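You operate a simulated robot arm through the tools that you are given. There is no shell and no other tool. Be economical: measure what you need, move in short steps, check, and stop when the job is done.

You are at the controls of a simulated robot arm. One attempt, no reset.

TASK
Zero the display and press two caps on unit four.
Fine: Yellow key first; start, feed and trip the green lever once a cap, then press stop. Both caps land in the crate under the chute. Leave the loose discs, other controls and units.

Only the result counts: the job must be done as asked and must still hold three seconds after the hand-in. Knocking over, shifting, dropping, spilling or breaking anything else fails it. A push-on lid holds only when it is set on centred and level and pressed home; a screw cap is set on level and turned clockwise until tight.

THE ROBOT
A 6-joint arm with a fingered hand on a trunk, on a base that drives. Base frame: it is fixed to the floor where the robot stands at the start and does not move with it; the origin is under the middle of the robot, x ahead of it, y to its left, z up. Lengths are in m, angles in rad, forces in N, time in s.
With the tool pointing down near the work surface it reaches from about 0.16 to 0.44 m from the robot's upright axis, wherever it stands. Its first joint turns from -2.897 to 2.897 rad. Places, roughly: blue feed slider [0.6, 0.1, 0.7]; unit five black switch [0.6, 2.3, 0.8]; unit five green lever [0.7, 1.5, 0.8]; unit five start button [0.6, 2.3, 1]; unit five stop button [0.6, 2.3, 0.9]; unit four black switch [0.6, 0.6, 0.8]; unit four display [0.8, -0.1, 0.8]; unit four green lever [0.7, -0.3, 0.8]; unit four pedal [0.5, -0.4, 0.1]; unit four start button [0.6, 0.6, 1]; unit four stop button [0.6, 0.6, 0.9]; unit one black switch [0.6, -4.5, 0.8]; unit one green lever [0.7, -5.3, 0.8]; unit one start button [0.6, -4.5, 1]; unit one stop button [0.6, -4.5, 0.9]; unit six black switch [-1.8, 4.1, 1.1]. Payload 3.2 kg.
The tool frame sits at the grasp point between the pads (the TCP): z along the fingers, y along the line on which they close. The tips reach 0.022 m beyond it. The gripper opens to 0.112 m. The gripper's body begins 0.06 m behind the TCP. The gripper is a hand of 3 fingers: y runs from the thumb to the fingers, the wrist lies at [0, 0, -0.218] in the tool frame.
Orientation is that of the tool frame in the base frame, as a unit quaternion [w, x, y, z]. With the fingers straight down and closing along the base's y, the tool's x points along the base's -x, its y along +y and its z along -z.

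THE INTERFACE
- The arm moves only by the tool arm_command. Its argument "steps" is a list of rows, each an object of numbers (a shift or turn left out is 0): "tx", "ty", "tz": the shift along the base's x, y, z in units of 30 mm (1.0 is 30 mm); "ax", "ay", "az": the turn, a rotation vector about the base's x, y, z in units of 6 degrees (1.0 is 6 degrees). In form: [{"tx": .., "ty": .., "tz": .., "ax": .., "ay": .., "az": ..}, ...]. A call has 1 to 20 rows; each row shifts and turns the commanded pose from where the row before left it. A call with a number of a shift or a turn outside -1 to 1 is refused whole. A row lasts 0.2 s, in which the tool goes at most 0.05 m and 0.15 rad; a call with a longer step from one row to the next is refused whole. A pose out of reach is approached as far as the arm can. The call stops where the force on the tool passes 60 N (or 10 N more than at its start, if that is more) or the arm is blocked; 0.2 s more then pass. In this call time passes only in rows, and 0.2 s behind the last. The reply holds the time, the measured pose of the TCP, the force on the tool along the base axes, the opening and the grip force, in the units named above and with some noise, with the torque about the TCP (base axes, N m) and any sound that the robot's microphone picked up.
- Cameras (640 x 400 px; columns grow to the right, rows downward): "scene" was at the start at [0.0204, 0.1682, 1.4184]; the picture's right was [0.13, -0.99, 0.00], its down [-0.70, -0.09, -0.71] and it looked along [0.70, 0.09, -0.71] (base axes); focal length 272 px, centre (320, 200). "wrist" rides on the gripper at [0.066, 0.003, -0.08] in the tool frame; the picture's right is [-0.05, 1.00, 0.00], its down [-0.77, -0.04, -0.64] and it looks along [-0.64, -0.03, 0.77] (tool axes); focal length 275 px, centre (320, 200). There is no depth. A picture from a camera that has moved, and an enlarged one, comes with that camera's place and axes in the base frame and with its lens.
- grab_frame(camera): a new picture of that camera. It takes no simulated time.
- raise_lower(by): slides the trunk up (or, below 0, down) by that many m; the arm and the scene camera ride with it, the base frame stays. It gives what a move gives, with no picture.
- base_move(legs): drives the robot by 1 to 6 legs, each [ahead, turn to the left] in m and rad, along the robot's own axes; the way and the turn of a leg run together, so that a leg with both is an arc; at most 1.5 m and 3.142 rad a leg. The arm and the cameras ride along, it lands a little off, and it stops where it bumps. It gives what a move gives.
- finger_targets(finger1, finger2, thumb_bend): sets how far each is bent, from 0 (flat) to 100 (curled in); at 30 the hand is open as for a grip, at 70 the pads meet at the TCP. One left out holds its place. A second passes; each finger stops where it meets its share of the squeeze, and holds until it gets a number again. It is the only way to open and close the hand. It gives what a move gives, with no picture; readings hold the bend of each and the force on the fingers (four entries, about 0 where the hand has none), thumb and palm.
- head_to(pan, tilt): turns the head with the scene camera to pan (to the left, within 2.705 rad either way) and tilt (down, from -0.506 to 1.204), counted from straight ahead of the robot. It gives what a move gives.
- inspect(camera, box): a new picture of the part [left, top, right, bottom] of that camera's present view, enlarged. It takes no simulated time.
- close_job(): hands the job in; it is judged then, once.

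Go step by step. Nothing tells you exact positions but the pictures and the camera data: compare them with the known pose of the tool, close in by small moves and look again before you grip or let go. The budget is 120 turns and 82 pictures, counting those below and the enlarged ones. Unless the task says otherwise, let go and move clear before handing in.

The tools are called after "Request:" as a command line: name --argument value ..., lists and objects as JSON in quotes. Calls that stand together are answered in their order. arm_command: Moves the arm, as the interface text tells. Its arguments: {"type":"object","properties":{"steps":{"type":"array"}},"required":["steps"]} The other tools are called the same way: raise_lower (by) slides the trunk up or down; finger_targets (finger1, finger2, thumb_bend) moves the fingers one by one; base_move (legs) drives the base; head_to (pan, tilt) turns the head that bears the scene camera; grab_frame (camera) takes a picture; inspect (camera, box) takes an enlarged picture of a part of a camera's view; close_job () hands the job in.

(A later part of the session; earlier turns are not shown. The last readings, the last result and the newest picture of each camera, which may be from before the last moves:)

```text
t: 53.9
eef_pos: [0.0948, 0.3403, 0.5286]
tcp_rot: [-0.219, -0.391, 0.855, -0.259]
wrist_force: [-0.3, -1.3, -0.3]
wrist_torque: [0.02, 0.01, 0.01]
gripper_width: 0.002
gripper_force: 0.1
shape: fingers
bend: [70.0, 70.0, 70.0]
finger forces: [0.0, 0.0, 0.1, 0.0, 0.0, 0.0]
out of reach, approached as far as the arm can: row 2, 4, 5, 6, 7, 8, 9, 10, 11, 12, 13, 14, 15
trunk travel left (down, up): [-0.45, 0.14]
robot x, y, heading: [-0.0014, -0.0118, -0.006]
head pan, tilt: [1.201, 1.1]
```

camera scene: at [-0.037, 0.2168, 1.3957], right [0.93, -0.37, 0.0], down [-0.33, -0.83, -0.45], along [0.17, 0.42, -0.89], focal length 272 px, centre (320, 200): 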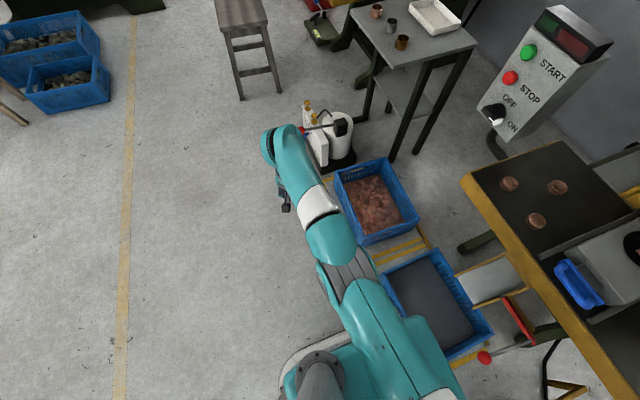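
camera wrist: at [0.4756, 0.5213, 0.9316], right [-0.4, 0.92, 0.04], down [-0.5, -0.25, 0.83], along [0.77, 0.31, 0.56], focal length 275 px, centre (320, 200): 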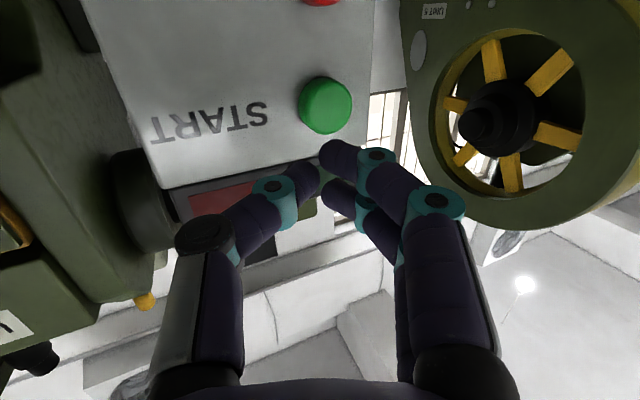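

Blocked inward here, so the elbow likely bends the other way. I'll sweep upward, tilting the tool outward and keeping slightly inside the sphere.

Request:
arm_command --steps '[{"tz": 1, "tx": 0.06, "ty": 0.2, "ax": 0.95, "ay": -0.31}, {"tz": 1, "tx": 0.06, "ty": 0.2, "ax": 0.95, "ay": -0.31}, {"tz": 1, "tx": 0.06, "ty": 0.2, "ax": 0.95, "ay": -0.31}, {"tz": 1, "tx": 0.06, "ty": 0.2, "ax": 0.95, "ay": -0.31}, {"tz": 1, "ax": 0.95, "ay": -0.31}, {"tz": 1, "ax": 0.95, "ay": -0.31}, {"tz": 1, "ax": 0.95, "ay": -0.31}, {"tz": 1, "ax": 0.95, "ay": -0.31}]'

Request:
arm_command --steps '[{"tz": 1}, {"tz": 1}, {"tz": 1, "ty": -0.3}, {"tz": 1, "ty": -0.3}, {"tz": 1, "ty": -0.3}, {"tz": 1, "ty": -0.3}]'

```text
t: 55.7
eef_pos: [0.121, 0.5015, 0.4807]
tcp_rot: [0.056, -0.408, 0.91, 0.042]
wrist_force: [-0.3, 0.3, -0.5]
wrist_torque: [0.02, -0.03, -0.01]
gripper_width: 0.0022
gripper_force: 0.1
shape: fingers
bend: [70.0, 70.0, 70.0]
finger forces: [0.0, 0.0, 0.0, 0.0, 0.0, 0.1]
out of reach, approached as far as the arm can: row 1, 2, 3, 4, 5, 6, 7, 8
trunk travel left (down, up): [-0.45, 0.14]
robot x, y, heading: [0.0012, -0.0087, -0.007]
head pan, tilt: [1.201, 1.1]
```

```text
t: 57.1
eef_pos: [0.121, 0.4656, 0.659]
tcp_rot: [0.055, -0.408, 0.91, 0.04]
wrist_force: [-0.3, -0.3, 0.2]
wrist_torque: [0.0, 0.03, -0.02]
gripper_width: 0.0021
gripper_force: 0.3
shape: fingers
bend: [70.0, 70.0, 70.0]
finger forces: [0.1, 0.0, 0.1, 0.0, 0.0, 0.0]
out of reach, approached as far as the arm can: row 1
trunk travel left (down, up): [-0.45, 0.14]
robot x, y, heading: [-0.001, -0.0095, -0.005]
head pan, tilt: [1.201, 1.1]
```

Unstuck: rows 2–6 tracked exactly. Continue upward and inward.

Request:
arm_command --steps '[{"tz": 0.8, "ty": -0.5}, {"tz": 0.8, "ty": -0.5}, {"tz": 0.8, "ty": -0.5}, {"tz": 0.8, "ty": -0.5}, {"tz": 0.8, "ty": -0.5}]'

Request:
grab_frame --camera "scene"

```text
t: 58.3
eef_pos: [0.1208, 0.3907, 0.7792]
tcp_rot: [0.056, -0.408, 0.91, 0.04]
wrist_force: [0.2, 0.8, 0.3]
wrist_torque: [0.02, 0.0, -0.04]
gripper_width: 0.0021
gripper_force: 0.1
shape: fingers
bend: [70.0, 70.0, 70.0]
finger forces: [0.0, 0.0, 0.0, 0.0, 0.0, 0.1]
trunk travel left (down, up): [-0.45, 0.14]
robot x, y, heading: [-0.0024, -0.0094, -0.012]
head pan, tilt: [1.201, 1.1]
```

```text
56 pictures are left
camera scene: at [-0.0371, 0.2164, 1.3957], right [0.93, -0.37, 0.0], down [-0.33, -0.83, -0.45], along [0.17, 0.42, -0.89], focal length 272 px, centre (320, 200)
```

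scene: 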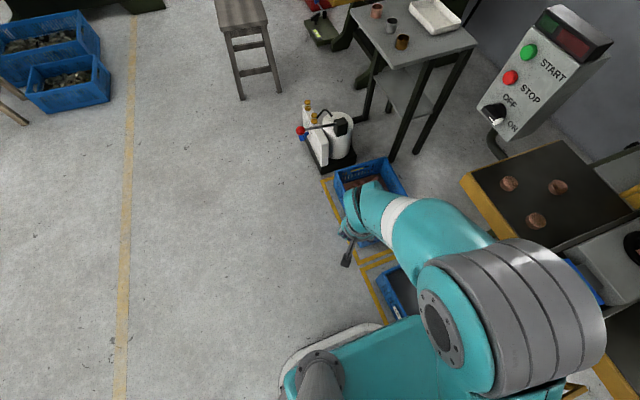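

Now the elbow is properly bent and high, as at the start. Lesson: keep the arm within reach and use the base. I'll raise the arm, then drive about 0.45 m to the left.

Request:
arm_command --steps '[{"tz": 1, "tx": 0.5, "ty": -0.3}, {"tz": 1, "tx": 0.5, "ty": -0.3}, {"tz": 1, "tx": 0.5, "ty": -0.3}, {"tz": 1, "tx": 0.5, "ty": -0.3}, {"tz": 1, "tx": 0.5, "ty": -0.3}, {"tz": 1, "tx": 0.5, "ty": -0.3}, {"tz": 1, "tx": 0.5, "ty": -0.3}, {"tz": 1, "tx": 0.5, "ty": -0.3}]'

Request:
base_move --legs '[[0, 1.571], [0.46, 0], [0, -1.571]]'

Request:
head_to --pan 0.1 --tilt 0.75

Request:
grab_frame --camera "scene"

```text
t: 60.1
eef_pos: [0.2425, 0.3184, 1.0195]
tcp_rot: [0.055, -0.409, 0.91, 0.04]
wrist_force: [0.0, -0.5, 1.2]
wrist_torque: [0.01, 0.03, -0.03]
gripper_width: 0.0021
gripper_force: 0.1
shape: fingers
bend: [70.0, 70.0, 70.0]
finger forces: [0.0, 0.0, 0.0, 0.0, 0.0, 0.0]
trunk travel left (down, up): [-0.45, 0.14]
robot x, y, heading: [-0.0037, -0.0102, -0.005]
head pan, tilt: [1.201, 1.1]
```

```text
t: 68.4
eef_pos: [-0.1674, 0.8278, 1.0199]
tcp_rot: [-0.027, 0.816, -0.574, -0.063]
wrist_force: [0.8, -0.3, 0.2]
wrist_torque: [0.03, -0.04, 0.03]
gripper_width: 0.0023
gripper_force: 0.1
shape: fingers
bend: [70.0, 70.0, 70.0]
finger forces: [0.0, 0.1, 0.1, 0.0, 0.0, 0.1]
trunk travel left (down, up): [-0.45, 0.14]
robot x, y, heading: [0.0024, 0.4568, 1.072]
head pan, tilt: [1.201, 1.1]
stopped in leg 3: the robot was blocked; the commanded pose is now the measured one
```

```text
t: 69.7
eef_pos: [-0.1676, 0.8293, 1.0191]
tcp_rot: [-0.027, 0.815, -0.575, -0.063]
wrist_force: [-0.2, 0.4, 0.0]
wrist_torque: [0.0, 0.02, -0.01]
gripper_width: 0.0023
gripper_force: 0.1
shape: fingers
bend: [70.0, 70.0, 70.0]
finger forces: [0.1, 0.0, 0.0, 0.1, 0.1, 0.0]
trunk travel left (down, up): [-0.45, 0.14]
robot x, y, heading: [0.0038, 0.4558, 1.069]
head pan, tilt: [0.099, 0.75]
```

```text
55 pictures are left
camera scene: at [-0.1381, 0.5624, 1.4214], right [0.92, -0.39, 0.0], down [-0.27, -0.63, -0.73], along [0.29, 0.67, -0.68], focal length 272 px, centre (320, 200)
```

scene: 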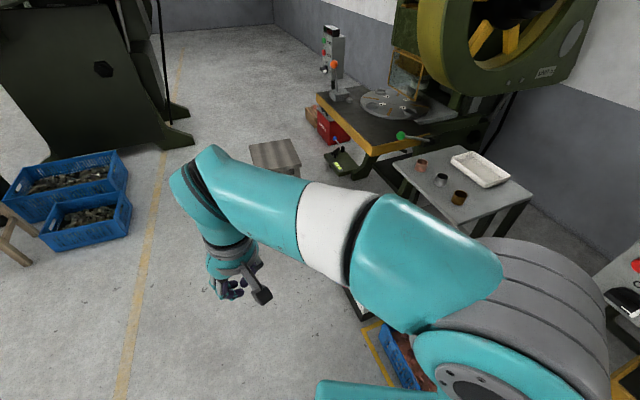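

The return turn was blocked, probably a base corner near a crate. I'll turn slightly back and look down there.

Request:
base_move --legs '[[0, 0.1]]'

Request:
head_to --pan -0.9 --tilt 1.15

Request:
grab_frame --camera "scene"

```text
t: 70.6
eef_pos: [-0.2037, 0.8088, 1.0204]
tcp_rot: [-0.025, 0.843, -0.533, -0.063]
wrist_force: [-0.3, 0.1, -0.2]
wrist_torque: [0.03, 0.02, -0.04]
gripper_width: 0.002
gripper_force: 0.0
shape: fingers
bend: [70.0, 70.0, 70.0]
finger forces: [0.0, 0.0, 0.0, 0.0, 0.0, 0.0]
trunk travel left (down, up): [-0.45, 0.14]
robot x, y, heading: [0.0045, 0.4552, 1.17]
head pan, tilt: [0.099, 0.75]
```

```text
t: 71.9
eef_pos: [-0.2041, 0.8103, 1.0202]
tcp_rot: [-0.024, 0.844, -0.533, -0.064]
wrist_force: [-0.2, 0.4, 0.0]
wrist_torque: [0.03, 0.02, -0.03]
gripper_width: 0.0021
gripper_force: 0.2
shape: fingers
bend: [70.0, 70.0, 70.0]
finger forces: [0.0, 0.0, 0.0, 0.0, 0.0, 0.1]
trunk travel left (down, up): [-0.45, 0.14]
robot x, y, heading: [0.0034, 0.4565, 1.169]
head pan, tilt: [-0.901, 1.15]
```

```text
54 pictures are left
camera scene: at [-0.1149, 0.4845, 1.3926], right [0.27, -0.96, 0.0], down [-0.88, -0.24, -0.41], along [0.39, 0.11, -0.91], focal length 272 px, centre (320, 200)
```

scene: 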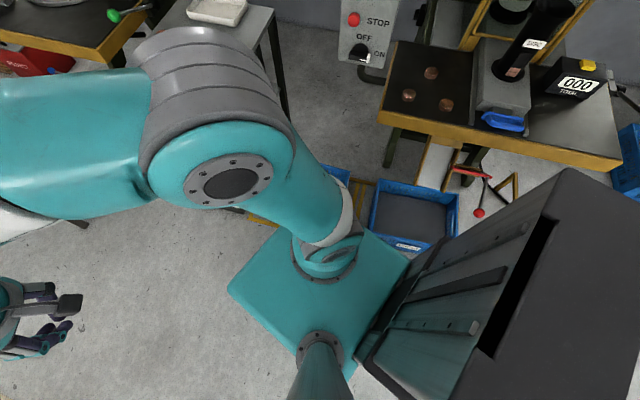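

The square footprint needs more room to rotate near the crates. I'll back away to x≈-0.17, rotate there, then come forward at heading 0.

Request:
base_move --legs '[[0, 1.43], [0.22, 0], [0, -2.6]]'

Request:
head_to --pan 0.0 --tilt 0.9

Request:
grab_frame --camera "scene"

```text
t: 74.5
eef_pos: [-0.4007, 0.5078, 1.0195]
tcp_rot: [0.007, 0.992, -0.107, -0.068]
wrist_force: [0.0, -0.6, -0.2]
wrist_torque: [0.0, 0.0, 0.03]
gripper_width: 0.002
gripper_force: 0.1
shape: fingers
bend: [70.0, 70.0, 70.0]
finger forces: [0.0, 0.0, 0.0, 0.1, 0.1, 0.1]
trunk travel left (down, up): [-0.45, 0.14]
robot x, y, heading: [0.0032, 0.4567, 2.077]
head pan, tilt: [-0.901, 1.15]
stopped in leg 1: the robot was blocked; the commanded pose is now the measured one
```

```text
t: 75.8
eef_pos: [-0.4002, 0.508, 1.0201]
tcp_rot: [0.006, 0.992, -0.107, -0.068]
wrist_force: [-0.1, -0.1, -0.4]
wrist_torque: [-0.02, 0.01, 0.0]
gripper_width: 0.0024
gripper_force: 0.2
shape: fingers
bend: [70.0, 70.0, 70.0]
finger forces: [0.0, 0.0, 0.1, 0.0, 0.1, 0.0]
trunk travel left (down, up): [-0.45, 0.14]
robot x, y, heading: [0.0044, 0.4572, 2.079]
head pan, tilt: [0.0, 0.901]
```

```text
53 pictures are left
camera scene: at [-0.1485, 0.3917, 1.4095], right [0.87, 0.49, 0.0], down [0.38, -0.68, -0.62], along [-0.3, 0.54, -0.78], focal length 272 px, centre (320, 200)
```

scene: 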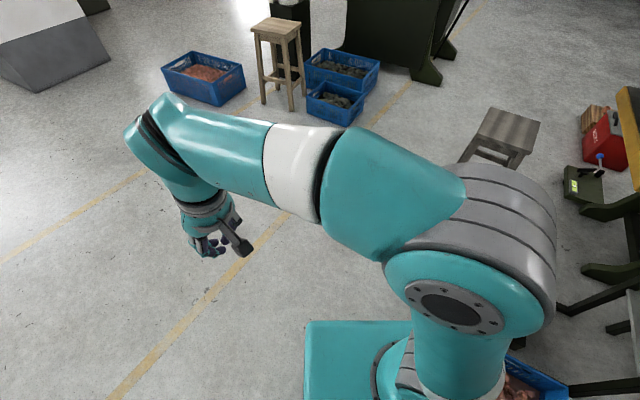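

Blocked symmetrically, so a corner needs about 0.1 m more from the crates. Driving ahead here leads away from them; then I'll turn, back up a little and face the box.

Request:
base_move --legs '[[0, -0.05], [0.3, 0], [0, -1.33], [-0.15, 0], [0, -0.7]]'

Request:
grab_frame --camera "scene"

```text
t: 84.4
eef_pos: [-0.0003, 0.9576, 1.0199]
tcp_rot: [0.056, -0.404, 0.912, 0.04]
wrist_force: [0.7, -0.1, -0.2]
wrist_torque: [0.02, 0.02, -0.03]
gripper_width: 0.002
gripper_force: 0.0
shape: fingers
bend: [70.0, 70.0, 70.0]
finger forces: [0.0, 0.1, 0.0, 0.1, 0.0, 0.1]
trunk travel left (down, up): [-0.45, 0.14]
robot x, y, heading: [-0.2467, 0.6312, -0.014]
head pan, tilt: [0.0, 0.901]
```

```text
52 pictures are left
camera scene: at [-0.2282, 0.7995, 1.4096], right [-0.01, -1.0, 0.0], down [-0.78, 0.01, -0.62], along [0.62, -0.01, -0.78], focal length 272 px, centre (320, 200)
```

scene: 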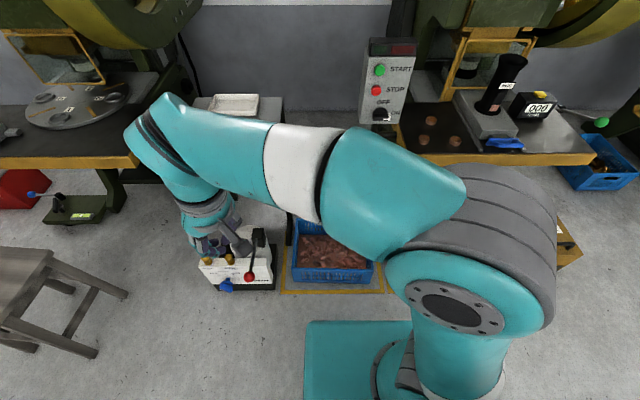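

Facing the box at heading 0 with the crate undisturbed inside its floor markings. Driving ahead 0.2 m, then orienting the tool level toward +x.

Request:
base_move --legs '[[0.2, 0]]'

Request:
arm_command --steps '[{"tx": 0.5, "ty": -1, "az": -1}, {"tx": 0.5, "ty": -1, "az": -1}, {"tx": 0.5, "ty": -1, "az": -1}, {"tx": 0.5, "ty": -1, "az": -1}, {"tx": 0.5, "ty": -1, "az": -1}, {"tx": 0.5, "ty": -1, "az": -1}, {"tx": 0.5, "ty": -1, "az": -1}, {"tx": 0.5, "ty": -1, "az": -1}]'

```text
t: 86.0
eef_pos: [0.2, 0.9556, 1.0195]
tcp_rot: [0.056, -0.405, 0.912, 0.04]
wrist_force: [-0.6, -0.8, -0.3]
wrist_torque: [-0.02, 0.0, 0.02]
gripper_width: 0.002
gripper_force: 0.1
shape: fingers
bend: [70.0, 70.0, 70.0]
finger forces: [0.0, 0.1, 0.1, 0.1, 0.0, 0.0]
trunk travel left (down, up): [-0.45, 0.14]
robot x, y, heading: [-0.0466, 0.628, -0.011]
head pan, tilt: [0.0, 0.901]
```

```text
t: 87.8
eef_pos: [0.3199, 0.7156, 1.0192]
tcp_rot: [0.069, 0.002, 0.998, 0.014]
wrist_force: [0.1, -0.1, 0.4]
wrist_torque: [0.01, -0.01, 0.0]
gripper_width: 0.0025
gripper_force: 0.0
shape: fingers
bend: [70.0, 70.0, 70.0]
finger forces: [0.1, 0.1, 0.0, 0.0, 0.0, 0.1]
trunk travel left (down, up): [-0.45, 0.14]
robot x, y, heading: [-0.0487, 0.6278, -0.016]
head pan, tilt: [0.0, 0.901]
```

Request:
arm_command --steps '[{"tx": 0.6, "ty": -0.31, "tz": -0.1, "ay": -1}, {"tx": 0.6, "ty": -0.31, "tz": -0.1, "ay": -1}, {"tx": 0.6, "ty": -0.31, "tz": -0.1, "ay": -1}, {"tx": 0.6, "ty": -0.31, "tz": -0.1, "ay": -1}, {"tx": 0.6, "ty": -0.31, "tz": -0.1, "ay": -1}, {"tx": 0.6, "ty": -0.31, "tz": -0.1, "ay": -1}, {"tx": 0.6, "ty": -0.31, "tz": -0.1, "ay": -1}, {"tx": 0.6, "ty": -0.31, "tz": -0.1, "ay": -1}, {"tx": 0.6, "ty": -0.31, "tz": -0.1, "ay": -1}, {"tx": 0.6, "ty": -0.31, "tz": -0.1, "ay": -1}, {"tx": 0.6, "ty": -0.31, "tz": -0.1, "ay": -1}, {"tx": 0.6, "ty": -0.31, "tz": -0.1, "ay": -1}]'

Request:
inspect --camera "scene" --box '[280, 0, 520, 150]'

Request:
grab_frame --camera "wrist"

```text
t: 90.3
eef_pos: [0.5365, 0.6041, 0.9837]
tcp_rot: [0.641, -0.006, 0.767, 0.012]
wrist_force: [0.1, -0.7, -0.3]
wrist_torque: [-0.02, 0.02, -0.01]
gripper_width: 0.0022
gripper_force: 0.1
shape: fingers
bend: [70.0, 70.0, 70.0]
finger forces: [0.1, 0.0, 0.1, 0.0, 0.1, 0.0]
trunk travel left (down, up): [-0.45, 0.14]
robot x, y, heading: [-0.0478, 0.6287, -0.016]
head pan, tilt: [0.0, 0.901]
```

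```text
2.67 times, centred on (400, 75) of scene
camera zoom: at [-0.0284, 0.7966, 1.4096], right [-0.01, -1.0, 0.0], down [-0.78, 0.01, -0.62], along [0.62, -0.01, -0.78], focal length 727 px, centre (107, 533)
```

zoom: 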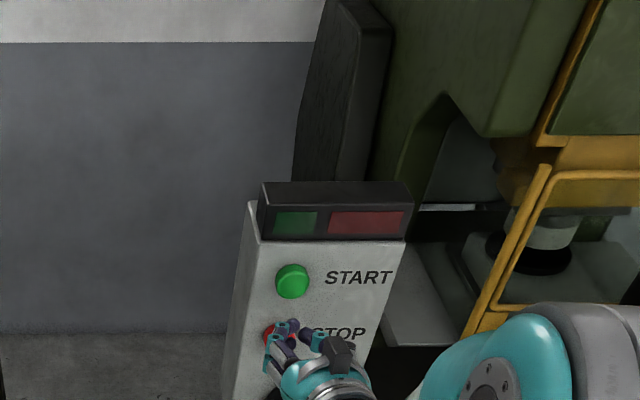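

```text
50 pictures are left
camera wrist: at [0.448, 0.6044, 0.9324], right [-0.02, 1.0, 0.06], down [-0.49, -0.06, 0.87], along [0.87, -0.01, 0.49], focal length 275 px, centre (320, 200)
```

wrist: 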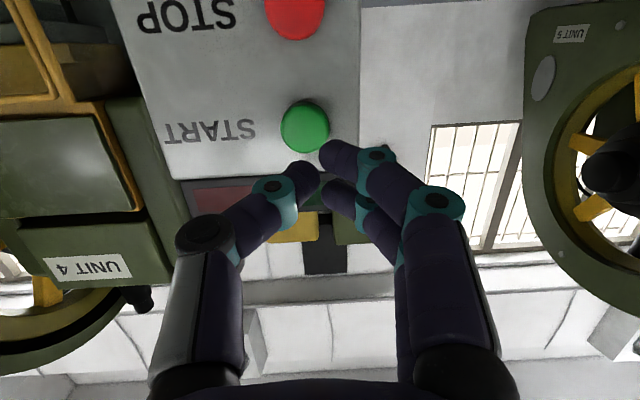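

START is confirmed at (0.64, 0.595, 0.982); the tool is lined up. Pressing forward.

Request:
arm_command --steps '[{"tx": 0.8, "ty": -0.3}, {"tx": 0.8}, {"tx": 0.3}, {"tx": 0.2}, {"tx": 0.2}]'

Request:
inspect --camera "scene" --box '[280, 0, 520, 150]'

```text
t: 91.5
eef_pos: [0.6035, 0.5947, 0.9828]
tcp_rot: [0.64, -0.007, 0.768, 0.012]
wrist_force: [-0.3, 1.0, 0.4]
wrist_torque: [-0.01, 0.0, 0.02]
gripper_width: 0.0021
gripper_force: 0.0
shape: fingers
bend: [70.0, 70.0, 70.0]
finger forces: [0.0, 0.0, 0.0, 0.0, 0.0, 0.0]
trunk travel left (down, up): [-0.45, 0.14]
robot x, y, heading: [-0.047, 0.6316, -0.014]
head pan, tilt: [0.0, 0.901]
```

```text
2.67 times, centred on (400, 75) of scene
camera zoom: at [-0.0285, 0.7967, 1.4096], right [-0.01, -1.0, 0.0], down [-0.78, 0.01, -0.62], along [0.62, -0.01, -0.78], focal length 727 px, centre (107, 533)
```

zoom: 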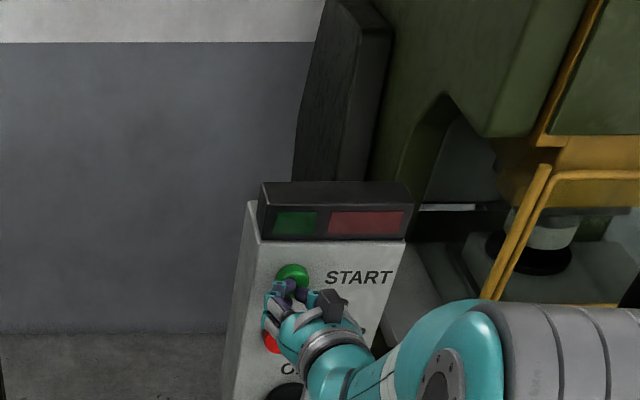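

Request:
arm_command --steps '[{"tx": 0.15, "tz": 0.1}, {"tx": 0.15}, {"tx": 0.15}, {"tx": 0.15}, {"tx": 0.15}]'

Request:
inspect --camera "scene" --box '[280, 0, 520, 150]'

```text
t: 92.8
eef_pos: [0.6203, 0.5946, 0.9891]
tcp_rot: [0.641, -0.006, 0.767, 0.012]
wrist_force: [-52.3, 0.5, -6.6]
wrist_torque: [0.01, 0.0, -0.03]
gripper_width: 0.0
gripper_force: 27.7
shape: fingers
bend: [71.0, 74.0, 73.0]
finger forces: [8.0, 18.8, 0.0, 0.1, 28.3, 0.1]
trunk travel left (down, up): [-0.45, 0.14]
robot x, y, heading: [-0.0479, 0.6352, -0.015]
head pan, tilt: [0.0, 0.901]
heard: click
```

```text
2.67 times, centred on (400, 75) of scene
camera zoom: at [-0.0373, 0.7965, 1.4096], right [-0.01, -1.0, 0.0], down [-0.78, 0.01, -0.63], along [0.63, -0.01, -0.78], focal length 727 px, centre (107, 533)
```

zoom: 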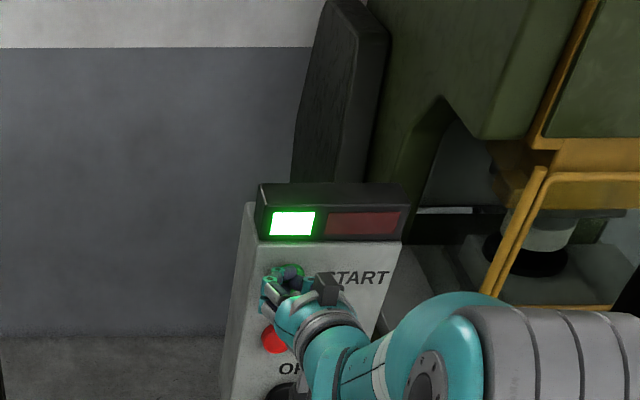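

START lit the green lamp. I'll retract by the same path and then drive back in front of the press.

Request:
arm_command --steps '[{"tx": -0.8}, {"tx": -0.8}, {"tx": -1, "tz": 0.1, "ay": 1}, {"tx": -1, "tz": 0.1, "ay": 1}, {"tx": -0.6, "tz": 0.1, "ay": 1}, {"tx": -0.6, "tz": 0.1, "ay": 1}, {"tx": -0.6, "tz": 0.1, "ay": 1}, {"tx": -0.6, "tz": 0.1, "ay": 1}, {"tx": -0.6, "tz": 0.1, "ay": 1}, {"tx": -0.6, "tz": 0.1, "ay": 1}, {"tx": -0.6, "tz": 0.1, "ay": 1}, {"tz": 0.1, "ay": 1}]'

Request:
base_move --legs '[[-0.22, 0], [0, -1.56], [0.7, 0], [0, 1.57]]'

Request:
head_to --pan 0.15 --tilt 0.8

Request:
grab_frame --camera "scene"

```text
t: 95.3
eef_pos: [0.4158, 0.6047, 1.0116]
tcp_rot: [0.234, -0.006, 0.972, 0.035]
wrist_force: [-0.5, -0.4, -0.3]
wrist_torque: [0.04, -0.01, 0.01]
gripper_width: 0.0019
gripper_force: 0.1
shape: fingers
bend: [70.0, 70.0, 70.0]
finger forces: [0.0, 0.1, 0.0, 0.1, 0.0, 0.0]
out of reach, approached as far as the arm can: row 6, 7, 8
trunk travel left (down, up): [-0.45, 0.14]
robot x, y, heading: [-0.0461, 0.6332, -0.012]
head pan, tilt: [0.0, 0.901]
```

```text
t: 108.1
eef_pos: [0.2029, -0.0831, 1.0123]
tcp_rot: [0.234, -0.015, 0.971, 0.038]
wrist_force: [-0.2, 1.0, 0.3]
wrist_torque: [-0.02, -0.01, 0.01]
gripper_width: 0.002
gripper_force: 0.1
shape: fingers
bend: [70.0, 70.0, 70.0]
finger forces: [0.1, 0.0, 0.0, 0.0, 0.0, 0.0]
trunk travel left (down, up): [-0.45, 0.14]
robot x, y, heading: [-0.2646, -0.0727, 0.005]
head pan, tilt: [0.0, 0.901]
```

```text
t: 108.8
eef_pos: [0.2025, -0.0839, 1.0125]
tcp_rot: [0.234, -0.015, 0.971, 0.038]
wrist_force: [-0.3, 0.3, -0.6]
wrist_torque: [0.03, -0.03, -0.04]
gripper_width: 0.0017
gripper_force: 0.0
shape: fingers
bend: [70.0, 70.0, 70.0]
finger forces: [0.1, 0.0, 0.0, 0.0, 0.0, 0.0]
trunk travel left (down, up): [-0.45, 0.14]
robot x, y, heading: [-0.2593, -0.0684, 0.01]
head pan, tilt: [0.15, 0.799]
```

```text
47 pictures are left
camera scene: at [-0.2421, 0.1115, 1.4174], right [0.15, -0.99, 0.0], down [-0.71, -0.11, -0.7], along [0.69, 0.11, -0.72], focal length 272 px, centre (320, 200)
```

scene: 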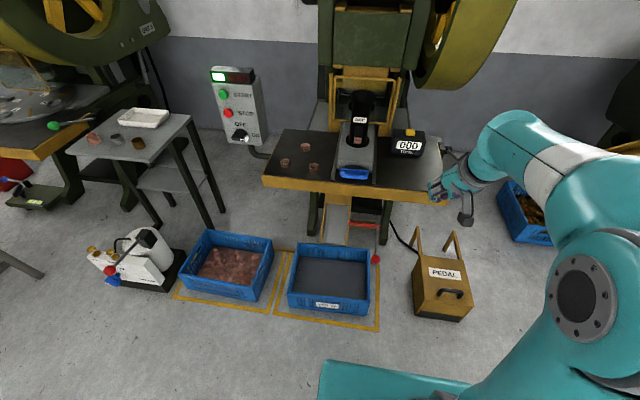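

Crates are undisturbed and the START lamp is lit. Driving ahead to x≈0.

Request:
base_move --legs '[[0.265, 0]]'

Request:
grab_frame --camera "scene"

Request:
grab_frame --camera "wrist"

```text
t: 110.7
eef_pos: [0.4677, -0.0826, 1.0128]
tcp_rot: [0.234, -0.016, 0.971, 0.038]
wrist_force: [-0.3, -0.5, 0.6]
wrist_torque: [-0.04, -0.01, -0.02]
gripper_width: 0.0018
gripper_force: 0.1
shape: fingers
bend: [70.0, 70.0, 70.0]
finger forces: [0.0, 0.1, 0.0, 0.0, 0.1, 0.1]
trunk travel left (down, up): [-0.45, 0.14]
robot x, y, heading: [0.0026, -0.0658, 0.006]
head pan, tilt: [0.15, 0.799]
```

```text
46 pictures are left
camera scene: at [0.0225, 0.1129, 1.4175], right [0.15, -0.99, 0.0], down [-0.71, -0.11, -0.7], along [0.69, 0.11, -0.72], focal length 272 px, centre (320, 200)
```

scene: 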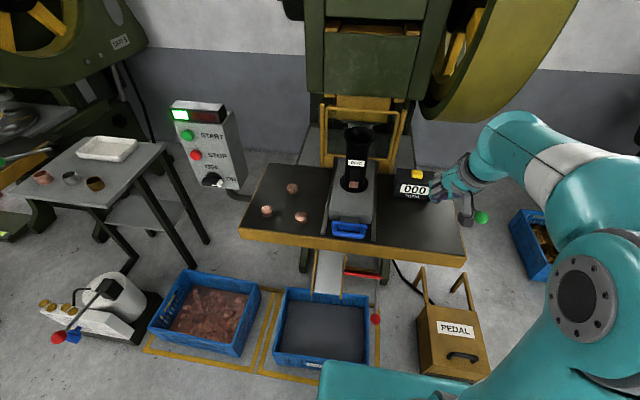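

```text
45 pictures are left
camera wrist: at [0.3741, -0.0866, 1.0541], right [-0.01, 1.0, 0.09], down [0.4, -0.08, 0.91], along [0.92, 0.04, -0.4], focal length 275 px, centre (320, 200)
```

wrist: 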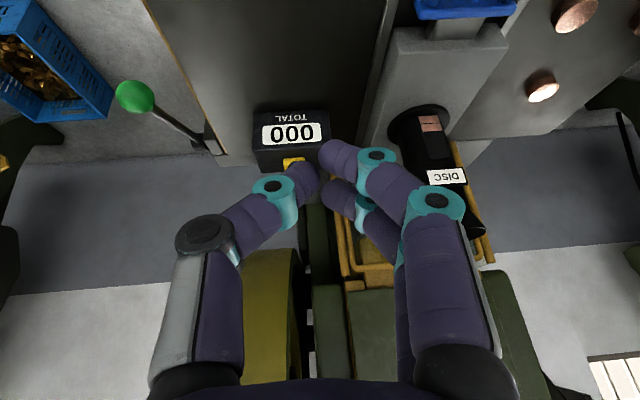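

Lever ball ≈ (0.65, -0.30, 0.765), handle ≈ (0.583, 0.11, 0.73). Zooming in on the handle's shape.

Request:
inspect --camera "scene" --box '[310, 180, 400, 250]'

Request:
inspect --camera "wrist" --box '[380, 0, 560, 110]'

```text
5.71 times, centred on (355, 215) of scene
camera zoom: at [0.0225, 0.1129, 1.4175], right [0.15, -0.99, 0.0], down [-0.71, -0.11, -0.7], along [0.69, 0.11, -0.72], focal length 1557 px, centre (120, 114)
```

zoom: 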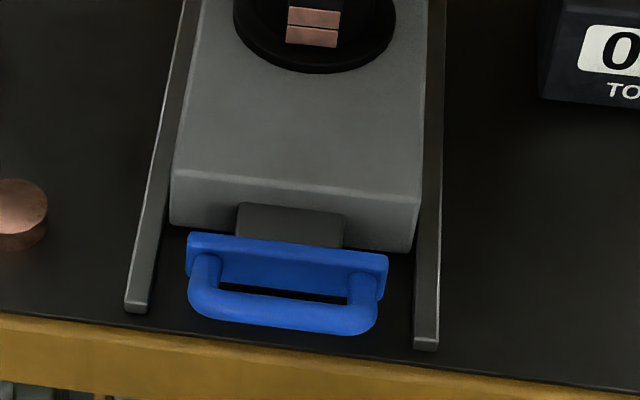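

```text
3.56 times, centred on (470, 55) of wrist
camera zoom: at [0.3741, -0.0866, 1.0541], right [-0.01, 1.0, 0.09], down [0.4, -0.08, 0.91], along [0.92, 0.04, -0.4], focal length 979 px, centre (-213, 716)
```

zoom: 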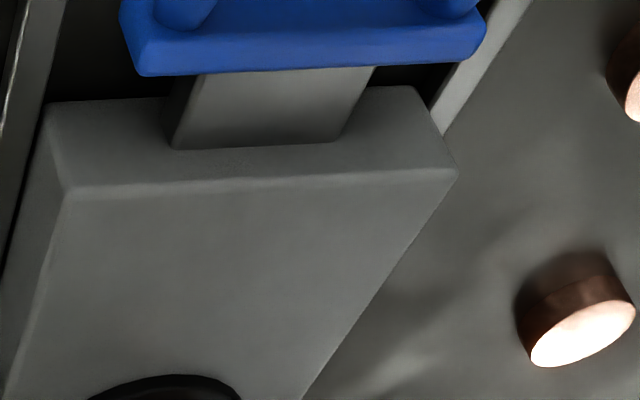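

The handle is a D-grip on a tongue: bar at about x=0.55, y=0.107, z=0.73. I'll roll the hand 90° so it can straddle the bar (fingers behind, thumb in front), moving over in front of it.

Request:
arm_command --steps '[{"ty": 0.42, "ax": 0.45, "az": -0.89}, {"ty": 0.42, "ax": 0.45, "az": -0.89}, {"ty": 0.42, "ax": 0.45, "az": -0.89}, {"ty": 0.42, "ax": 0.45, "az": -0.89}, {"ty": 0.42, "ax": 0.45, "az": -0.89}, {"ty": 0.42, "ax": 0.45, "az": -0.89}, {"ty": 0.42, "ax": 0.45, "az": -0.89}, {"ty": 0.42, "ax": 0.45, "az": -0.89}, {"ty": 0.42, "ax": 0.45, "az": -0.89}, {"ty": 0.42, "ax": 0.45, "az": -0.89}, {"ty": 0.42, "ax": 0.45, "az": -0.89}, {"ty": 0.42, "ax": 0.45, "az": -0.89}, {"ty": 0.42, "ax": 0.45, "az": -0.89}, {"ty": 0.42, "ax": 0.45, "az": -0.89}, {"ty": 0.42, "ax": 0.45, "az": -0.89}]'

Request:
grab_frame --camera "wrist"

Request:
grab_frame --camera "scene"

```text
t: 113.8
eef_pos: [0.4644, -0.1044, 0.9664]
tcp_rot: [0.199, 0.672, 0.687, 0.19]
wrist_force: [0.2, 0.6, -0.3]
wrist_torque: [0.01, -0.01, -0.04]
gripper_width: 0.002
gripper_force: 0.2
shape: fingers
bend: [70.0, 70.0, 70.0]
finger forces: [0.0, 0.1, 0.0, 0.1, 0.1, 0.0]
out of reach, approached as far as the arm can: row 5, 6, 7, 8, 9, 10, 11, 12, 13, 14, 15
trunk travel left (down, up): [-0.45, 0.14]
robot x, y, heading: [0.0051, -0.0654, 0.009]
head pan, tilt: [0.15, 0.799]
```

```text
42 pictures are left
camera wrist: at [0.4256, -0.0379, 1.0342], right [0.85, -0.02, 0.53], down [-0.35, -0.77, 0.53], along [0.4, -0.64, -0.66], focal length 275 px, centre (320, 200)
```

wrist: 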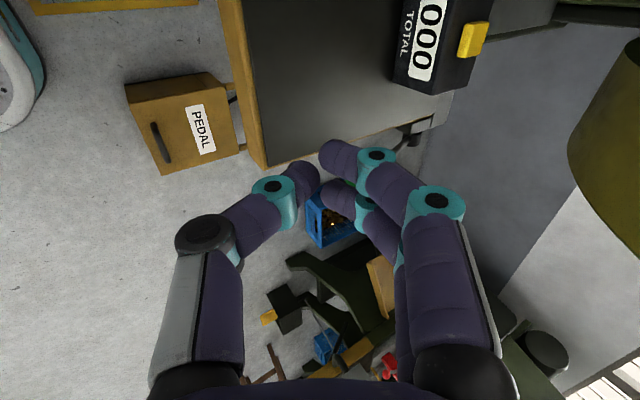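

```text
41 pictures are left
camera scene: at [0.0221, 0.1129, 1.4175], right [0.15, -0.99, 0.0], down [-0.71, -0.11, -0.7], along [0.69, 0.11, -0.72], focal length 272 px, centre (320, 200)
```

scene: 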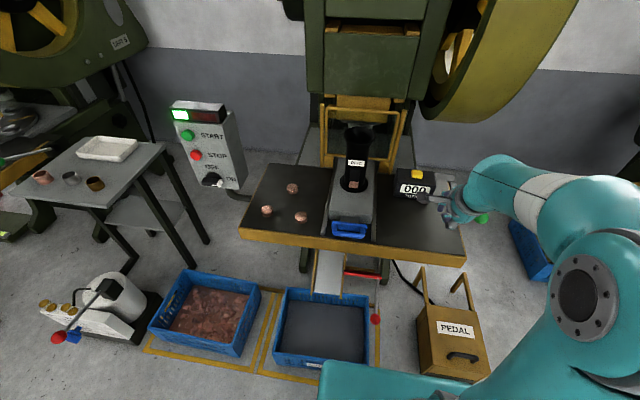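

The roll succeeded but the sideways shift stalled. Testing a pure translation now.

Request:
arm_command --steps '[{"ty": 1}, {"ty": 1}, {"ty": 1}, {"ty": 1}, {"ty": 1}, {"ty": 1}]'

```text
t: 115.2
eef_pos: [0.4521, -0.0699, 0.9277]
tcp_rot: [0.179, 0.675, 0.686, 0.203]
wrist_force: [-0.3, -0.8, 0.1]
wrist_torque: [-0.05, -0.03, -0.01]
gripper_width: 0.0018
gripper_force: 0.0
shape: fingers
bend: [70.0, 70.0, 70.0]
finger forces: [0.0, 0.0, 0.0, 0.1, 0.1, 0.0]
out of reach, approached as far as the arm can: row 1, 2, 3, 4, 5, 6
trunk travel left (down, up): [-0.45, 0.14]
robot x, y, heading: [0.0033, -0.0685, 0.007]
head pan, tilt: [0.15, 0.799]
```

That's a wrist roll limit. I'll roll the other way instead (thumb behind the bar, fingers in front).

Request:
arm_command --steps '[{"ax": -0.5, "az": 0.86}, {"ax": -0.5, "az": 0.86}, {"ax": -0.5, "az": 0.86}, {"ax": -0.5, "az": 0.86}, {"ax": -0.5, "az": 0.86}, {"ax": -0.5, "az": 0.86}, {"ax": -0.5, "az": 0.86}, {"ax": -0.5, "az": 0.86}, {"ax": -0.5, "az": 0.86}, {"ax": -0.5, "az": 0.86}, {"ax": -0.5, "az": 0.86}, {"ax": -0.5, "az": 0.86}, {"ax": -0.5, "az": 0.86}, {"ax": -0.5, "az": 0.86}, {"ax": -0.5, "az": 0.86}]'

Request:
arm_command --steps '[{"ty": 0.42, "ax": -0.5, "az": 0.86}, {"ty": 0.42, "ax": -0.5, "az": 0.86}, {"ty": 0.42, "ax": -0.5, "az": 0.86}, {"ty": 0.42, "ax": -0.5, "az": 0.86}, {"ty": 0.42, "ax": -0.5, "az": 0.86}, {"ty": 0.42, "ax": -0.5, "az": 0.86}, {"ty": 0.42, "ax": -0.5, "az": 0.86}, {"ty": 0.42, "ax": -0.5, "az": 0.86}, {"ty": 0.42, "ax": -0.5, "az": 0.86}, {"ty": 0.42, "ax": -0.5, "az": 0.86}, {"ty": 0.42, "ax": -0.5, "az": 0.86}, {"ty": 0.42, "ax": -0.5, "az": 0.86}, {"ty": 0.42, "ax": -0.5, "az": 0.86}, {"ty": 0.42, "ax": -0.5, "az": 0.86}]'

Request:
grab_frame --camera "wrist"

```text
t: 118.5
eef_pos: [0.4555, -0.0896, 0.9603]
tcp_rot: [0.262, -0.007, 0.965, 0.009]
wrist_force: [0.0, 0.2, 0.1]
wrist_torque: [0.0, 0.0, 0.04]
gripper_width: 0.0021
gripper_force: 0.1
shape: fingers
bend: [70.0, 70.0, 70.0]
finger forces: [0.0, 0.0, 0.1, 0.0, 0.0, 0.1]
out of reach, approached as far as the arm can: row 1, 2, 3
trunk travel left (down, up): [-0.45, 0.14]
robot x, y, heading: [0.0067, -0.0632, 0.002]
head pan, tilt: [0.15, 0.799]
```

```text
t: 121.5
eef_pos: [0.4487, -0.0805, 0.9777]
tcp_rot: [0.193, -0.651, 0.717, -0.159]
wrist_force: [0.0, 0.1, -0.9]
wrist_torque: [-0.01, -0.02, 0.01]
gripper_width: 0.0018
gripper_force: 0.0
shape: fingers
bend: [70.0, 70.0, 70.0]
finger forces: [0.0, 0.0, 0.0, 0.0, 0.1, 0.0]
out of reach, approached as far as the arm can: row 2, 3, 4, 5, 6, 7, 8, 9, 10, 11, 12, 13, 14
trunk travel left (down, up): [-0.45, 0.14]
robot x, y, heading: [0.0043, -0.0694, 0.004]
head pan, tilt: [0.15, 0.799]
```

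```text
40 pictures are left
camera wrist: at [0.4053, -0.1483, 1.0422], right [-0.87, 0.15, -0.47], down [-0.22, 0.75, 0.63], along [0.45, 0.65, -0.62], focal length 275 px, centre (320, 200)
```

wrist: 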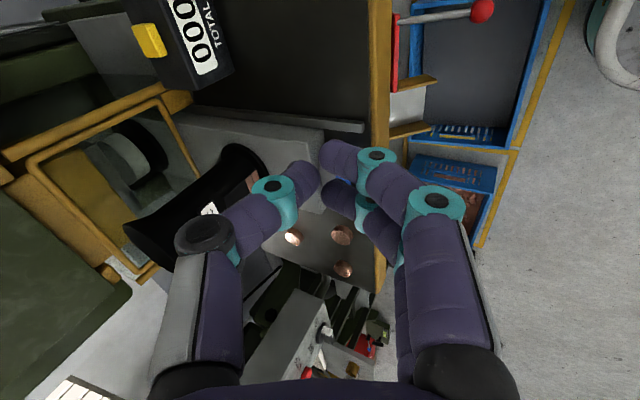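

Sideways motion still stalls even with the other roll. I'll probe a few directions to find what is limiting.

Request:
arm_command --steps '[{"tz": -0.5}, {"tz": -0.5}]'

Request:
arm_command --steps '[{"tx": 0.5}, {"tx": 0.5}]'

Request:
arm_command --steps '[{"ty": 0.5}, {"ty": 0.5}]'

Request:
arm_command --steps '[{"ty": -0.5}, {"ty": -0.5}]'

```text
t: 122.0
eef_pos: [0.4482, -0.0911, 0.9494]
tcp_rot: [0.191, -0.65, 0.717, -0.162]
wrist_force: [-0.2, -0.6, -0.5]
wrist_torque: [0.01, -0.04, -0.01]
gripper_width: 0.002
gripper_force: 0.1
shape: fingers
bend: [70.0, 70.0, 70.0]
finger forces: [0.0, 0.0, 0.0, 0.0, 0.0, 0.0]
out of reach, approached as far as the arm can: row 1
trunk travel left (down, up): [-0.45, 0.14]
robot x, y, heading: [-0.0017, -0.0649, 0.006]
head pan, tilt: [0.15, 0.799]
```

```text
t: 122.7
eef_pos: [0.4793, -0.0918, 0.9482]
tcp_rot: [0.192, -0.65, 0.717, -0.161]
wrist_force: [0.4, 0.7, 0.6]
wrist_torque: [-0.01, -0.02, -0.01]
gripper_width: 0.002
gripper_force: 0.1
shape: fingers
bend: [70.0, 70.0, 70.0]
finger forces: [0.0, 0.0, 0.1, 0.0, 0.0, 0.0]
trunk travel left (down, up): [-0.45, 0.14]
robot x, y, heading: [0.0016, -0.0649, 0.003]
head pan, tilt: [0.15, 0.799]
```

```text
t: 123.2
eef_pos: [0.4786, -0.0839, 0.9494]
tcp_rot: [0.194, -0.651, 0.717, -0.158]
wrist_force: [0.7, 0.7, 0.2]
wrist_torque: [0.0, 0.0, -0.03]
gripper_width: 0.0019
gripper_force: 0.1
shape: fingers
bend: [70.0, 70.0, 70.0]
finger forces: [0.0, 0.0, 0.0, 0.0, 0.0, 0.0]
out of reach, approached as far as the arm can: row 1, 2
trunk travel left (down, up): [-0.45, 0.14]
robot x, y, heading: [0.0008, -0.0686, 0.006]
head pan, tilt: [0.15, 0.799]
```

```text
t: 123.8
eef_pos: [0.478, -0.115, 0.9492]
tcp_rot: [0.187, -0.648, 0.719, -0.165]
wrist_force: [-0.2, 0.4, -0.5]
wrist_torque: [0.0, -0.01, -0.01]
gripper_width: 0.0023
gripper_force: 0.0
shape: fingers
bend: [70.0, 70.0, 70.0]
finger forces: [0.0, 0.1, 0.1, 0.0, 0.0, 0.0]
trunk travel left (down, up): [-0.45, 0.14]
robot x, y, heading: [0.0015, -0.0703, 0.007]
head pan, tilt: [0.15, 0.799]
```

Pattern found: with a tilted tool, the arm can't go left of where the tool points. So I'll aim the tool slightly left (about 22°) while keeping the finger line parallel to the bar, then move above the bar.

Request:
arm_command --steps '[{"ax": 0.37, "ay": 0.17, "az": 0.19}, {"ax": 0.37, "ay": 0.17, "az": 0.19}, {"ax": 0.37, "ay": 0.17, "az": 0.19}, {"ax": 0.37, "ay": 0.17, "az": 0.19}, {"tx": 0.2, "ty": 0.9, "tz": -0.5}, {"tx": 0.2, "ty": 0.9, "tz": -0.5}, {"tx": 0.2, "ty": 0.9, "tz": -0.5}, {"tx": 0.2, "ty": 0.9, "tz": -0.5}, {"tx": 0.2, "ty": 0.9, "tz": -0.4}, {"tx": 0.2, "ty": 0.9, "tz": -0.4}, {"tx": 0.2, "ty": 0.9, "tz": -0.4}, {"tx": 0.2, "ty": 0.9, "tz": -0.4}]'

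Request:
grab_frame --camera "wrist"

Request:
inspect --camera "scene" --box '[290, 140, 430, 260]'

```text
t: 126.5
eef_pos: [0.5264, 0.0951, 0.8386]
tcp_rot: [0.22, -0.667, 0.708, -0.072]
wrist_force: [-0.3, 0.2, 0.5]
wrist_torque: [0.02, -0.03, 0.01]
gripper_width: 0.002
gripper_force: 0.1
shape: fingers
bend: [70.0, 70.0, 70.0]
finger forces: [0.0, 0.0, 0.1, 0.0, 0.0, 0.0]
out of reach, approached as far as the arm can: row 12
trunk travel left (down, up): [-0.45, 0.14]
robot x, y, heading: [0.0047, -0.0606, 0.004]
head pan, tilt: [0.15, 0.799]
```

```text
39 pictures are left
camera wrist: at [0.4922, 0.0156, 0.896], right [-0.91, 0.15, -0.39], down [-0.22, 0.63, 0.75], along [0.35, 0.76, -0.54], focal length 275 px, centre (320, 200)
```

wrist: 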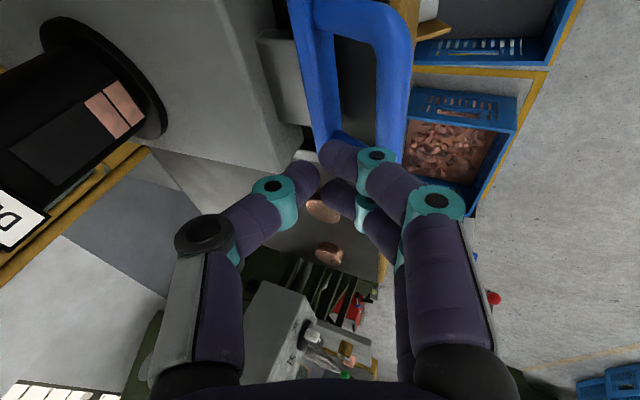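

```text
3.33 times, centred on (360, 200) of scene
camera zoom: at [0.0223, 0.1128, 1.4175], right [0.15, -0.99, 0.0], down [-0.71, -0.11, -0.7], along [0.69, 0.11, -0.72], focal length 908 px, centre (187, 200)
```

zoom: 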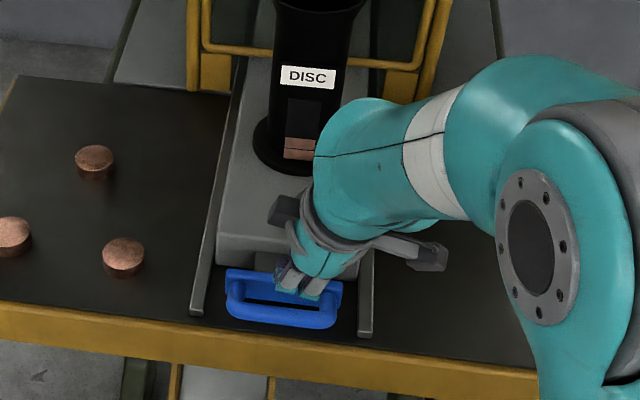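

Now the handle is clear: bar at x≈0.521, z≈0.762, opening x 0.53–0.556. I'll part the fingers slightly (thumb into the opening, fingers in front) and lower over the bar.

Request:
finger_targets --finger1 48 --finger2 48 --thumb_bend 57

Request:
arm_command --steps '[{"tz": -0.5}, {"tz": -0.5}, {"tz": -0.4}]'

Request:
grab_frame --camera "wrist"

Request:
inspect --camera "scene" --box '[310, 170, 410, 250]'

```text
t: 127.5
eef_pos: [0.5272, 0.0946, 0.8394]
tcp_rot: [0.222, -0.666, 0.708, -0.073]
wrist_force: [-0.4, 0.9, -1.3]
wrist_torque: [-0.01, 0.01, -0.03]
gripper_width: 0.0487
gripper_force: 0.2
shape: fingers
bend: [48.0, 48.0, 56.0]
finger forces: [0.1, 0.1, 0.0, 0.0, 0.0, 0.0]
trunk travel left (down, up): [-0.45, 0.14]
robot x, y, heading: [0.0024, -0.0622, 0.008]
head pan, tilt: [0.15, 0.799]
```

```text
t: 128.2
eef_pos: [0.525, 0.0941, 0.7975]
tcp_rot: [0.218, -0.666, 0.709, -0.078]
wrist_force: [-0.8, -0.2, -0.2]
wrist_torque: [-0.01, 0.0, -0.04]
gripper_width: 0.0487
gripper_force: 0.0
shape: fingers
bend: [48.0, 48.0, 56.0]
finger forces: [0.1, 0.1, 0.1, 0.1, 0.0, 0.1]
trunk travel left (down, up): [-0.45, 0.14]
robot x, y, heading: [0.0008, -0.0646, 0.005]
head pan, tilt: [0.15, 0.799]
```

```text
37 pictures are left
camera wrist: at [0.4913, 0.0156, 0.8546], right [-0.91, 0.15, -0.39], down [-0.22, 0.64, 0.74], along [0.36, 0.76, -0.55], focal length 275 px, centre (320, 200)
```

wrist: 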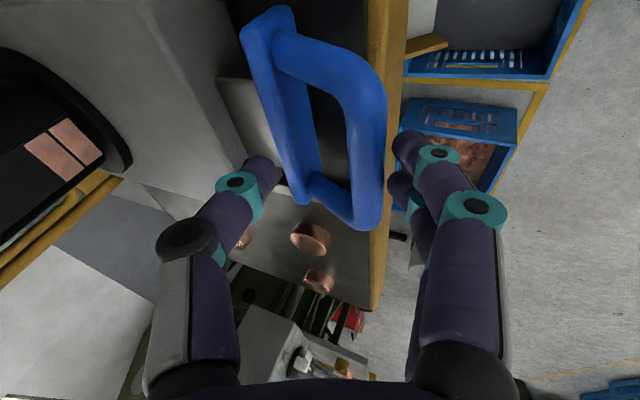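

```text
5.00 times, centred on (360, 210) of scene
camera zoom: at [0.0222, 0.1129, 1.4175], right [0.15, -0.99, 0.0], down [-0.71, -0.11, -0.7], along [0.69, 0.11, -0.72], focal length 1362 px, centre (120, 150)
```

zoom: 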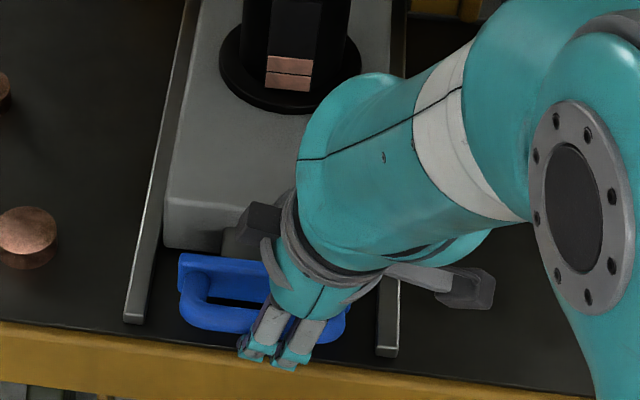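

The thumb tip would land on the plate, so I'll bend it a bit more and shift 4 mm toward me before lowering.

Request:
finger_targets --thumb_bend 62

Request:
arm_command --steps '[{"tx": -0.1}, {"tz": -0.4}, {"tz": -0.3}]'

Request:
grab_frame --camera "wrist"

```text
t: 129.2
eef_pos: [0.5261, 0.0947, 0.7987]
tcp_rot: [0.218, -0.666, 0.709, -0.079]
wrist_force: [0.1, 0.1, 0.5]
wrist_torque: [0.02, 0.0, -0.03]
gripper_width: 0.0411
gripper_force: 0.0
shape: fingers
bend: [48.0, 48.0, 62.0]
finger forces: [0.1, 0.0, 0.0, 0.1, 0.0, 0.1]
trunk travel left (down, up): [-0.45, 0.14]
robot x, y, heading: [0.0021, -0.0615, 0.001]
head pan, tilt: [0.15, 0.799]
```

```text
t: 130.1
eef_pos: [0.525, 0.0949, 0.7781]
tcp_rot: [0.218, -0.666, 0.709, -0.079]
wrist_force: [0.2, -0.6, 0.9]
wrist_torque: [0.02, 0.01, -0.04]
gripper_width: 0.0412
gripper_force: 0.1
shape: fingers
bend: [48.0, 48.0, 62.0]
finger forces: [0.0, 0.0, 0.0, 0.0, 0.0, 0.1]
trunk travel left (down, up): [-0.45, 0.14]
robot x, y, heading: [0.0035, -0.0672, 0.002]
head pan, tilt: [0.15, 0.799]
```

```text
35 pictures are left
camera wrist: at [0.4887, 0.016, 0.8347], right [-0.91, 0.15, -0.39], down [-0.22, 0.64, 0.74], along [0.36, 0.76, -0.55], focal length 275 px, centre (320, 200)
```

wrist: 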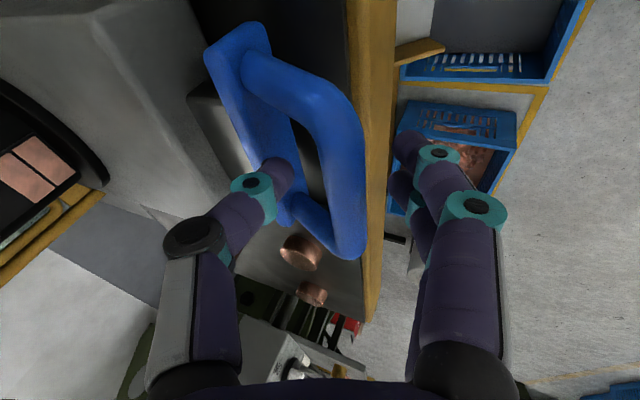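

The thumb is heading into the opening. Lowering further in small steps.

Request:
arm_command --steps '[{"tz": -0.2}, {"tz": -0.2}, {"tz": -0.15}]'

Request:
grab_frame --camera "wrist"

```text
t: 130.8
eef_pos: [0.5236, 0.0947, 0.7618]
tcp_rot: [0.218, -0.666, 0.709, -0.078]
wrist_force: [0.2, 0.0, 0.3]
wrist_torque: [-0.02, -0.02, 0.02]
gripper_width: 0.0412
gripper_force: 0.0
shape: fingers
bend: [48.0, 48.0, 62.0]
finger forces: [0.1, 0.0, 0.0, 0.0, 0.1, 0.0]
trunk travel left (down, up): [-0.45, 0.14]
robot x, y, heading: [0.0026, -0.0644, 0.006]
head pan, tilt: [0.15, 0.799]
```

```text
34 pictures are left
camera wrist: at [0.4884, 0.0161, 0.818], right [-0.91, 0.15, -0.39], down [-0.22, 0.64, 0.74], along [0.36, 0.76, -0.55], focal length 275 px, centre (320, 200)
```

wrist: 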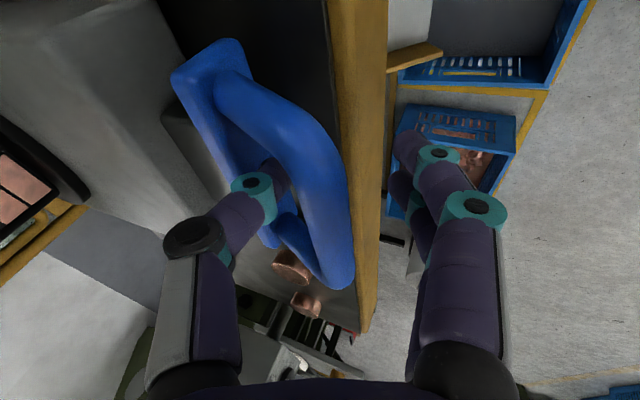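

The thumb is inside the opening behind the bar. Closing the grip.

Request:
finger_targets --finger1 72 --finger2 72 --thumb_bend 70

Request:
grab_frame --camera "wrist"

```text
t: 131.8
eef_pos: [0.5236, 0.0953, 0.7618]
tcp_rot: [0.218, -0.666, 0.709, -0.077]
wrist_force: [-0.2, -0.6, -1.2]
wrist_torque: [0.03, 0.04, -0.01]
gripper_width: 0.0002
gripper_force: 0.0
shape: fingers
bend: [72.0, 72.0, 70.0]
finger forces: [0.1, 0.0, 0.0, 0.0, 0.0, 0.0]
trunk travel left (down, up): [-0.45, 0.14]
robot x, y, heading: [0.0016, -0.0653, 0.003]
head pan, tilt: [0.15, 0.799]
```

```text
33 pictures are left
camera wrist: at [0.4884, 0.0161, 0.8181], right [-0.91, 0.15, -0.39], down [-0.22, 0.64, 0.74], along [0.36, 0.76, -0.55], focal length 275 px, centre (320, 200)
```

wrist: 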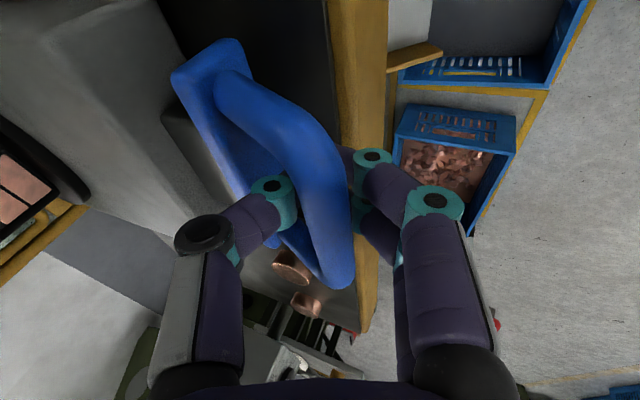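

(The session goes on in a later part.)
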